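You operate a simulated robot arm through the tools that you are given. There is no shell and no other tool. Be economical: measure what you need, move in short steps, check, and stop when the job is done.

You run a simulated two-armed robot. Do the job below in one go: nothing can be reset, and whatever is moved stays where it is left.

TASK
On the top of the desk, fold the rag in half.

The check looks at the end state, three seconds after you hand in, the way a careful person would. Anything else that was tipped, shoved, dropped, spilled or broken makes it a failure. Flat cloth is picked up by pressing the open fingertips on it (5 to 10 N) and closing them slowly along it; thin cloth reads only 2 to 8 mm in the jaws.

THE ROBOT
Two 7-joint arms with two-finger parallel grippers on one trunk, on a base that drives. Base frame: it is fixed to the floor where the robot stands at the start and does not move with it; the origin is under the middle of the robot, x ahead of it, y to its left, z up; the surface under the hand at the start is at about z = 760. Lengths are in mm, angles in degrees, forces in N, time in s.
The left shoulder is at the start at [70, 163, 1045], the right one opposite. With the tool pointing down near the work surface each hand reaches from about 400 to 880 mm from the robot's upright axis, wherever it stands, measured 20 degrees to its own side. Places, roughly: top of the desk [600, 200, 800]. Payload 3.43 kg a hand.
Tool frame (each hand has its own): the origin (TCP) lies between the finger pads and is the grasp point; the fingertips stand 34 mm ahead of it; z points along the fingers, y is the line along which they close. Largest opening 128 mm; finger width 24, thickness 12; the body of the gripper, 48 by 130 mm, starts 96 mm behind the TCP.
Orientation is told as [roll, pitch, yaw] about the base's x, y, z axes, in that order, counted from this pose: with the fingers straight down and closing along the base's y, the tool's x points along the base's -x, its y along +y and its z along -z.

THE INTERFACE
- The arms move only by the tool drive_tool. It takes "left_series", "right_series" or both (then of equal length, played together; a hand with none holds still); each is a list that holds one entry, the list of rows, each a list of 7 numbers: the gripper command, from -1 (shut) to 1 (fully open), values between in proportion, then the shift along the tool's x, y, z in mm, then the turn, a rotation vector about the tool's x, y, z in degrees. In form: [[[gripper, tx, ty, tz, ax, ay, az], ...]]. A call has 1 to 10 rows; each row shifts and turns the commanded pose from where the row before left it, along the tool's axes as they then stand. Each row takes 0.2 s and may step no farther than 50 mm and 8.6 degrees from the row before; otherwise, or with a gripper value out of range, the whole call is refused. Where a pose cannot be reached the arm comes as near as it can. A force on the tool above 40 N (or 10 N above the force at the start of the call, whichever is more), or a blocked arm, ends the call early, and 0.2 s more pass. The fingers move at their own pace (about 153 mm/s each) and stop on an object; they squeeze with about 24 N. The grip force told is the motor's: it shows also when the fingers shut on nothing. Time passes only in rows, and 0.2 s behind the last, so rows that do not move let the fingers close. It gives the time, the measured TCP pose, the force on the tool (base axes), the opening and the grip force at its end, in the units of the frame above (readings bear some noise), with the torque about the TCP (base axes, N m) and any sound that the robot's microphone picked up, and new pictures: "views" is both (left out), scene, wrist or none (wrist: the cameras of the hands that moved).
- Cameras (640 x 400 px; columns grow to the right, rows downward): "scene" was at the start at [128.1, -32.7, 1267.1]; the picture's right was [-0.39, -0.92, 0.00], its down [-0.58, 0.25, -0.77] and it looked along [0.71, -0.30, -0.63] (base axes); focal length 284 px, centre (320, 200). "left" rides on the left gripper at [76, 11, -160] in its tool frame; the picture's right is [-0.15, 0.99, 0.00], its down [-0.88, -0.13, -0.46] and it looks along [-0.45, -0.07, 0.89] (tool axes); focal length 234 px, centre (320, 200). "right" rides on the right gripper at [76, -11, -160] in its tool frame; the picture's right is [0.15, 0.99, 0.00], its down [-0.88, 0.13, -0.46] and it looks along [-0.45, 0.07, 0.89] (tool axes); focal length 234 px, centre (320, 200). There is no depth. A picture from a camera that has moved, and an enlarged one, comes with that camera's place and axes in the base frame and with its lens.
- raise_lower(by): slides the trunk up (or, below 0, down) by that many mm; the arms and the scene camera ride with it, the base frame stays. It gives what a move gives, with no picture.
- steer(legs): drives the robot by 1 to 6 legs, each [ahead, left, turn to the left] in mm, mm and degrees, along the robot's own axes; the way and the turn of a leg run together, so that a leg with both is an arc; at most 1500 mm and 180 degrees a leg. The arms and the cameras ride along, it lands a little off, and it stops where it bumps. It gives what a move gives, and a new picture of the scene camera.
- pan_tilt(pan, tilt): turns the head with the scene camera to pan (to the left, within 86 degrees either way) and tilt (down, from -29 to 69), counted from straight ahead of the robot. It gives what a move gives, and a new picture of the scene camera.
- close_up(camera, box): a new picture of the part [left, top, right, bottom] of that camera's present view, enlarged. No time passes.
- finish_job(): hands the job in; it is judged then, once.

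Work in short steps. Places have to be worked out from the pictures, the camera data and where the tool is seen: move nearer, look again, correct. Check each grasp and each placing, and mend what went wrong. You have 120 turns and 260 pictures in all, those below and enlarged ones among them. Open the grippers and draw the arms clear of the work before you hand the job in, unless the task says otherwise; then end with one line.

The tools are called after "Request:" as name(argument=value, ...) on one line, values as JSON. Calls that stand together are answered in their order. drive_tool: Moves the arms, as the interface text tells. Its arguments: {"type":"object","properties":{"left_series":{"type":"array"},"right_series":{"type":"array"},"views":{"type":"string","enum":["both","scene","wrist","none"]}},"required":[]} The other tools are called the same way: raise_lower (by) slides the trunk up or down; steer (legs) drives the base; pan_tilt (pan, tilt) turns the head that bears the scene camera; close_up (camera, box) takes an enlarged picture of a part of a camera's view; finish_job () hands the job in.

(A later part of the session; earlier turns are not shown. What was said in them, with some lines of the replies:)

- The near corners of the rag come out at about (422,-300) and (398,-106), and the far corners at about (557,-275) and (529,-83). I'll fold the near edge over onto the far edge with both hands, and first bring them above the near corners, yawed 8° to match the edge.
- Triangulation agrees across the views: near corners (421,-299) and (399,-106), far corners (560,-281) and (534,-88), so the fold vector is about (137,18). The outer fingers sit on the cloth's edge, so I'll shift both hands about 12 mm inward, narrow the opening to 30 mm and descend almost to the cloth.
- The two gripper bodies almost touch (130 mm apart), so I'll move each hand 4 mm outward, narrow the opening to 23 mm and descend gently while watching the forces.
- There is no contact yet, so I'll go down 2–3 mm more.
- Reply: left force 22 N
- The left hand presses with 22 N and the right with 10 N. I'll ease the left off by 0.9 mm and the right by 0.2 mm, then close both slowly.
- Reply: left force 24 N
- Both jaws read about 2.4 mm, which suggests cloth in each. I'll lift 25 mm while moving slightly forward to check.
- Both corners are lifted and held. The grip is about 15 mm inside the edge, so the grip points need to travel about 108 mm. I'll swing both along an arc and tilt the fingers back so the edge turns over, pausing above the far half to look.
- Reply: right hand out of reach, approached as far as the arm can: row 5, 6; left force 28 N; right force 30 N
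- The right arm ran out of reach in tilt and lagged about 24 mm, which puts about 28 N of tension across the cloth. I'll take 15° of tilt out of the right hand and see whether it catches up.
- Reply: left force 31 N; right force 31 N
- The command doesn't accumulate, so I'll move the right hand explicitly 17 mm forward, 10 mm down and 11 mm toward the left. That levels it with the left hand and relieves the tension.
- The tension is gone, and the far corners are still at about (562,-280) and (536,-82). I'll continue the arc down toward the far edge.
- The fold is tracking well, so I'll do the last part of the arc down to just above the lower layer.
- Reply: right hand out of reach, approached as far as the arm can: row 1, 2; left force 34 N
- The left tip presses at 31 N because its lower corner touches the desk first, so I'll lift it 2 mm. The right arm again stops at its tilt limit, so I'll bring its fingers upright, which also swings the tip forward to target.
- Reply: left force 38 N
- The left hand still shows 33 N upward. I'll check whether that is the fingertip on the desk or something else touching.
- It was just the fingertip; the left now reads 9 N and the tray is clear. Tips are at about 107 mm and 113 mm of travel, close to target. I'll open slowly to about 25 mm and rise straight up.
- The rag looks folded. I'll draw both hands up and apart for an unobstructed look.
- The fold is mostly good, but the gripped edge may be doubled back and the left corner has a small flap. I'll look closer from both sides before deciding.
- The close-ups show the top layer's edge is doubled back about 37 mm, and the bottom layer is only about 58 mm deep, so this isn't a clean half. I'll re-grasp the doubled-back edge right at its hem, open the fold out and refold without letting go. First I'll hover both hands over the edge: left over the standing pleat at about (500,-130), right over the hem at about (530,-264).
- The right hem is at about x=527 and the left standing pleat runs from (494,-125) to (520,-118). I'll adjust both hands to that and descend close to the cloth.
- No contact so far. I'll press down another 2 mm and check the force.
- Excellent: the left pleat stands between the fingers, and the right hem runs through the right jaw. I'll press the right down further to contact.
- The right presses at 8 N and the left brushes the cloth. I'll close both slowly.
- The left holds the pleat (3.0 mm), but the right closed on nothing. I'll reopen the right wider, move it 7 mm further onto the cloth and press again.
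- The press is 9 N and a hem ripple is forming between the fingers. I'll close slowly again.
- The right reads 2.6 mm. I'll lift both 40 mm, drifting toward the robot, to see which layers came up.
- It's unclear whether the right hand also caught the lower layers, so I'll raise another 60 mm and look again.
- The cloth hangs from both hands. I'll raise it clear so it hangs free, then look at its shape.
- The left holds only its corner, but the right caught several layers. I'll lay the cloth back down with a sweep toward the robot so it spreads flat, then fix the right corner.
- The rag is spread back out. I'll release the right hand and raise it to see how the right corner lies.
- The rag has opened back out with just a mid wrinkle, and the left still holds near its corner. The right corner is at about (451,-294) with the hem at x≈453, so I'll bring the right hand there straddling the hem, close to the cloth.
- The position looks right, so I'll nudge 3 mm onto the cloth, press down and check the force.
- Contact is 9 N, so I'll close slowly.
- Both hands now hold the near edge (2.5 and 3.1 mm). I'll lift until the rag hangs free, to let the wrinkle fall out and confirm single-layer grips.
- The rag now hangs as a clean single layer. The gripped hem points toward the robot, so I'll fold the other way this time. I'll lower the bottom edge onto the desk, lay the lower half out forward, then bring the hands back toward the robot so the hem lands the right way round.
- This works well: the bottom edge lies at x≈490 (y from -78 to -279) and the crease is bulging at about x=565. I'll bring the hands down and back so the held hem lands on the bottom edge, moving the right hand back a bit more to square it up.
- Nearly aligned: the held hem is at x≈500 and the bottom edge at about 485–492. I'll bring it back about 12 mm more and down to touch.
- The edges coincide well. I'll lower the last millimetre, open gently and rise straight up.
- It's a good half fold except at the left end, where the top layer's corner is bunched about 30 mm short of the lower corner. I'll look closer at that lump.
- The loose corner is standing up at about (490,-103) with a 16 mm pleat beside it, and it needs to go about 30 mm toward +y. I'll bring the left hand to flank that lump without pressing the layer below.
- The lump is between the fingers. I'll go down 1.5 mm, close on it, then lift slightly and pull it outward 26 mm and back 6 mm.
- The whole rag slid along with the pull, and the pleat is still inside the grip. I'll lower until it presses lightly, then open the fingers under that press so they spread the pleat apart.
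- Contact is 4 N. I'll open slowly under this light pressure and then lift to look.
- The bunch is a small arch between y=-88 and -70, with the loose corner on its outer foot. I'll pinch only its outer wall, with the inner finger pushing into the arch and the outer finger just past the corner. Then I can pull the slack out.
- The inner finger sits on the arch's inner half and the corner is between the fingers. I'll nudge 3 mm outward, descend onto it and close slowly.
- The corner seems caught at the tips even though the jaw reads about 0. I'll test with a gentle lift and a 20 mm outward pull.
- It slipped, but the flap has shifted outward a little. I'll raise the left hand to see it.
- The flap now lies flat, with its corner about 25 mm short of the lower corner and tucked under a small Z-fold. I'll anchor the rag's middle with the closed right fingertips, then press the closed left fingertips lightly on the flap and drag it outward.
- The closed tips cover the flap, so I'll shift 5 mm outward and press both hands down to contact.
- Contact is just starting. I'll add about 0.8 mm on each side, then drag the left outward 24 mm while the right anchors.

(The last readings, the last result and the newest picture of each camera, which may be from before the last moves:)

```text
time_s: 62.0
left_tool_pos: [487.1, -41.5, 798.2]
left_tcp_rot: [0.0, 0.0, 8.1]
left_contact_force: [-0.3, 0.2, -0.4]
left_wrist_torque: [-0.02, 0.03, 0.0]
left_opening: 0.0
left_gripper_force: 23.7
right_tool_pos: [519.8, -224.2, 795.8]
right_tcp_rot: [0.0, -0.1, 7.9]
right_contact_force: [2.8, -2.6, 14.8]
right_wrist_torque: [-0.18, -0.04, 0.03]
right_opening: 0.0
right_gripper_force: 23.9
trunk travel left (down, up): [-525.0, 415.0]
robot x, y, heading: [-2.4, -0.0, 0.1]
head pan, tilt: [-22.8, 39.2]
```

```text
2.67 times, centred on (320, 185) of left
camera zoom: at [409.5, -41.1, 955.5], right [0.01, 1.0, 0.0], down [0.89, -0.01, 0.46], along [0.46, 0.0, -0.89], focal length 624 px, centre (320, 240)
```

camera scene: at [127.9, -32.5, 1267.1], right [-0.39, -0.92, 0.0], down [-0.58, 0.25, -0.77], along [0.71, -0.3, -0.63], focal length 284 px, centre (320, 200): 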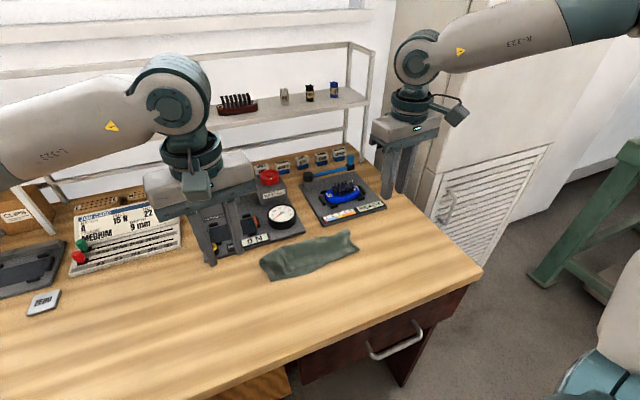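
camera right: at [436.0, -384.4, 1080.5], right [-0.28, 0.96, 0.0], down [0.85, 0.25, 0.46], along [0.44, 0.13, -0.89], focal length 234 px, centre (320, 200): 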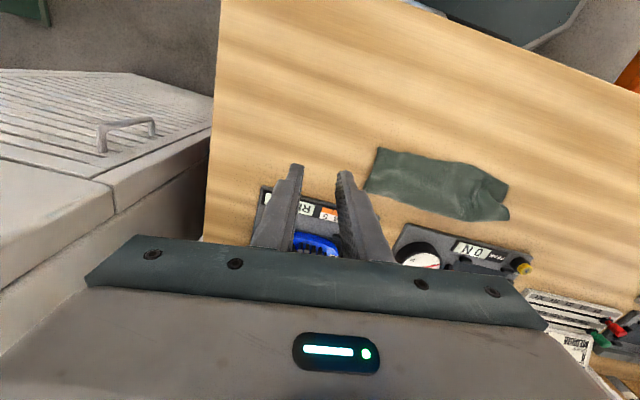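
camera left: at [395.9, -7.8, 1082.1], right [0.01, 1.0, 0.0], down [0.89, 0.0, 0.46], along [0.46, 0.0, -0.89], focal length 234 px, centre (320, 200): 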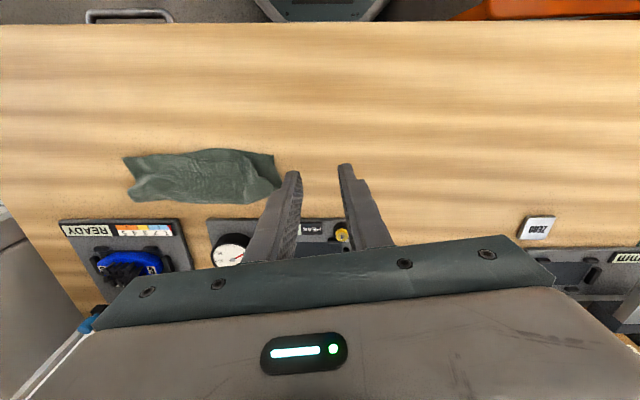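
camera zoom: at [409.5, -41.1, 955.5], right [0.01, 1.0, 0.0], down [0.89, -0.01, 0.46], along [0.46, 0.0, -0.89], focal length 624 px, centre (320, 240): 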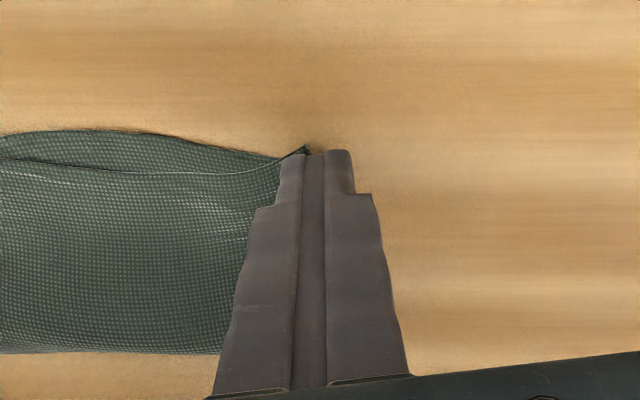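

The hem now runs smoothly out to the corner. I'll lift both hands straight up and away to inspect.

Request:
drive_tool(left_series=[[[-1, 0, 0, -15, 0, 0, 0], [-1, 0, 0, -35, 0, 0, 0], [-1, 0, 30, -35, 0, 0, 0], [-1, 0, 40, -10, 0, 0, 0], [-1, 0, 0, 0, 0, 0, 0]]], right_series=[[[-1, 0, 0, -15, 0, 0, 0], [-1, 0, 0, -35, 0, 0, 0], [-1, 0, -40, -25, 0, 0, 0], [-1, 0, -45, -20, 0, 0, 0], [-1, 0, -45, 0, 0, 0, 0]]])

Request:
close_up(camera="scene", box=[225, 205, 369, 295])

Request:
close_up(camera="left", box=[40, 80, 296, 240])

Request:
close_up(camera="right", box=[320, 90, 576, 250])

```text
time_s: 63.2
left_tool_pos: [476.8, 24.4, 891.2]
left_tcp_rot: [0.1, 0.0, 8.0]
left_contact_force: [-0.1, -0.1, 0.9]
left_wrist_torque: [0.04, 0.0, 0.02]
left_opening: 0.0
left_gripper_force: 23.6
right_tool_pos: [537.7, -353.7, 890.0]
right_tcp_rot: [0.1, 0.0, 7.8]
right_contact_force: [0.4, -0.1, -0.5]
right_wrist_torque: [0.04, -0.02, -0.02]
right_opening: 0.0
right_gripper_force: 23.7
trunk travel left (down, up): [-525.0, 415.0]
robot x, y, heading: [-0.2, -0.2, -0.1]
head pan, tilt: [-22.8, 39.2]
camera scene: at [128.3, -35.4, 1267.0], right [-0.39, -0.92, 0.0], down [-0.58, 0.25, -0.77], along [0.71, -0.3, -0.63], focal length 284 px, centre (320, 200)
camera right: at [463.5, -377.3, 1047.8], right [-0.28, 0.96, 0.0], down [0.85, 0.25, 0.46], along [0.44, 0.13, -0.89], focal length 234 px, centre (320, 200)
camera left: at [399.1, 25.4, 1050.0], right [0.01, 1.0, 0.0], down [0.89, -0.01, 0.46], along [0.46, 0.0, -0.89], focal length 234 px, centre (320, 200)
```

scene: 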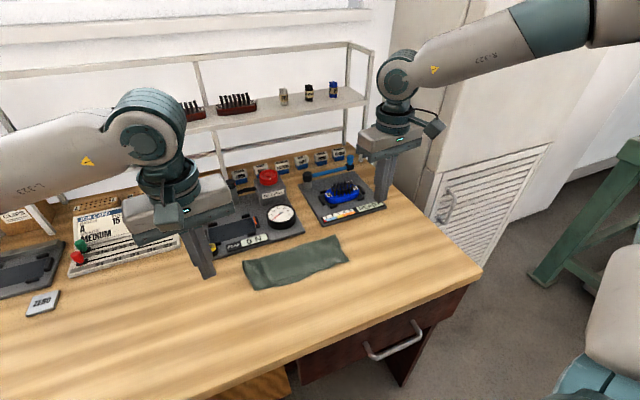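
right: 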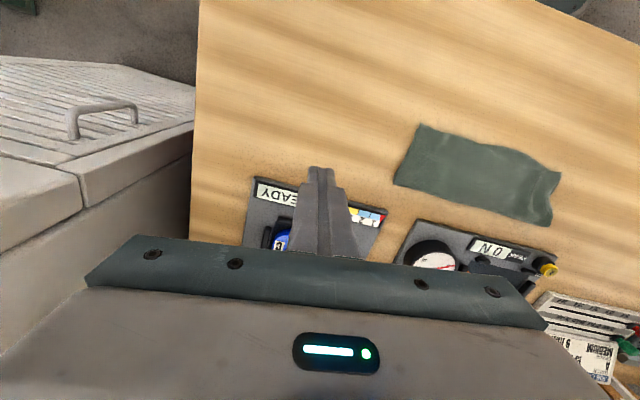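
left: 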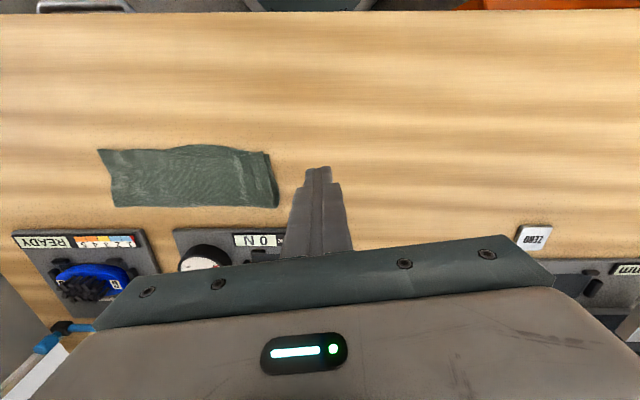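

```text
4.44 times, centred on (297, 250) of scene
camera zoom: at [128.3, -35.4, 1267.0], right [-0.39, -0.92, 0.0], down [-0.58, 0.25, -0.77], along [0.71, -0.3, -0.63], focal length 1263 px, centre (422, -22)
```

zoom: 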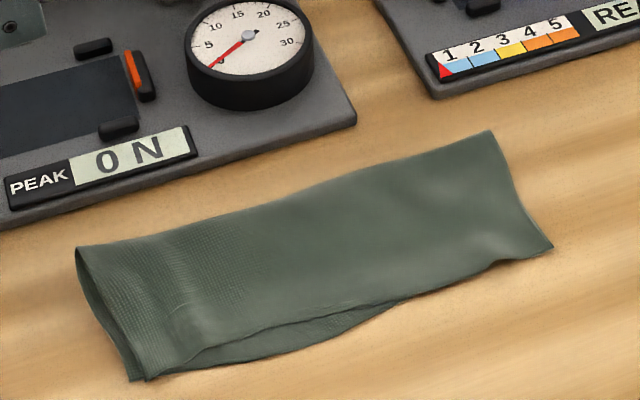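

```text
2.50 times, centred on (168, 160) of left
camera zoom: at [399.1, 25.4, 1050.0], right [0.01, 1.0, 0.0], down [0.89, -0.01, 0.46], along [0.46, 0.0, -0.89], focal length 585 px, centre (700, 300)
```

zoom: 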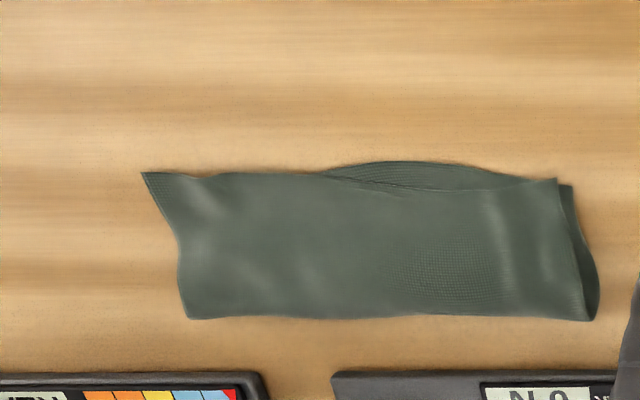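

```text
2.50 times, centred on (448, 170) of right
camera zoom: at [463.5, -377.3, 1047.8], right [-0.28, 0.96, 0.0], down [0.85, 0.25, 0.46], along [0.44, 0.13, -0.89], focal length 585 px, centre (0, 275)
```

zoom: 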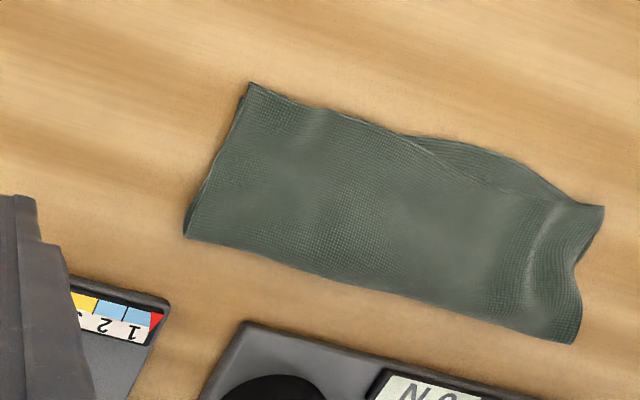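

The rag is now cleanly folded in half with all corners aligned, and nothing else has moved. I'll open the grippers and draw both arms up and clear.

Request:
drive_tool(left_series=[[[-0.5, 0, 20, -30, 0, 0, 0], [0, 0, 20, -30, 0, 0, 0], [0.5, 0, 20, -20, 0, 0, 0], [0.5, 0, 0, 0, 0, 0, 0]]], right_series=[[[-0.5, 20, -20, -30, 0, 0, 0], [0, 20, -20, -30, 0, 0, 0], [0.5, 20, -20, -20, 0, 0, 0], [0.5, 0, 0, 0, 0, 0, 0]]], views="scene")

```text
time_s: 64.2
left_tool_pos: [468.9, 86.6, 972.4]
left_tcp_rot: [0.0, 0.1, 8.2]
left_contact_force: [-0.2, 0.5, -0.2]
left_wrist_torque: [0.0, 0.04, 0.01]
left_opening: 95.9
left_gripper_force: 0.0
right_tool_pos: [486.2, -421.1, 970.9]
right_tcp_rot: [-0.1, 0.1, 7.9]
right_contact_force: [0.2, -0.5, 0.6]
right_wrist_torque: [-0.04, 0.01, -0.01]
right_opening: 96.1
right_gripper_force: 0.0
trunk travel left (down, up): [-525.0, 415.0]
robot x, y, heading: [0.7, -0.7, 0.1]
head pan, tilt: [-22.8, 39.2]
camera scene: at [129.1, -32.7, 1266.9], right [-0.39, -0.92, 0.0], down [-0.58, 0.25, -0.77], along [0.71, -0.3, -0.63], focal length 284 px, centre (320, 200)
```

scene: 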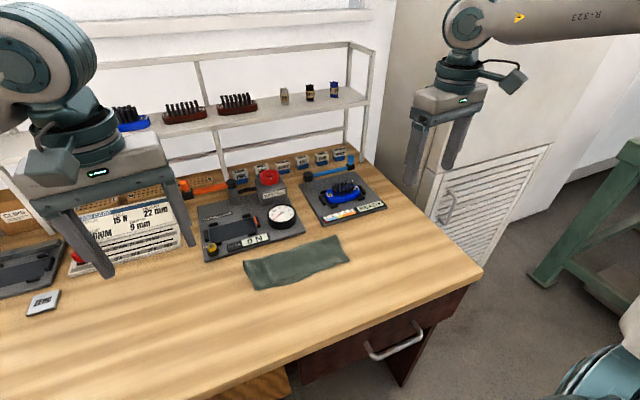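

The rag is folded, the arms are clear and the grippers are open, so I'm handing in.

Request:
finish_job()

```text
The job is handed in.
```

The rag lies folded in half on top of the desk, with its corners lined up and only a slight bow along the open edge; nothing else was moved.
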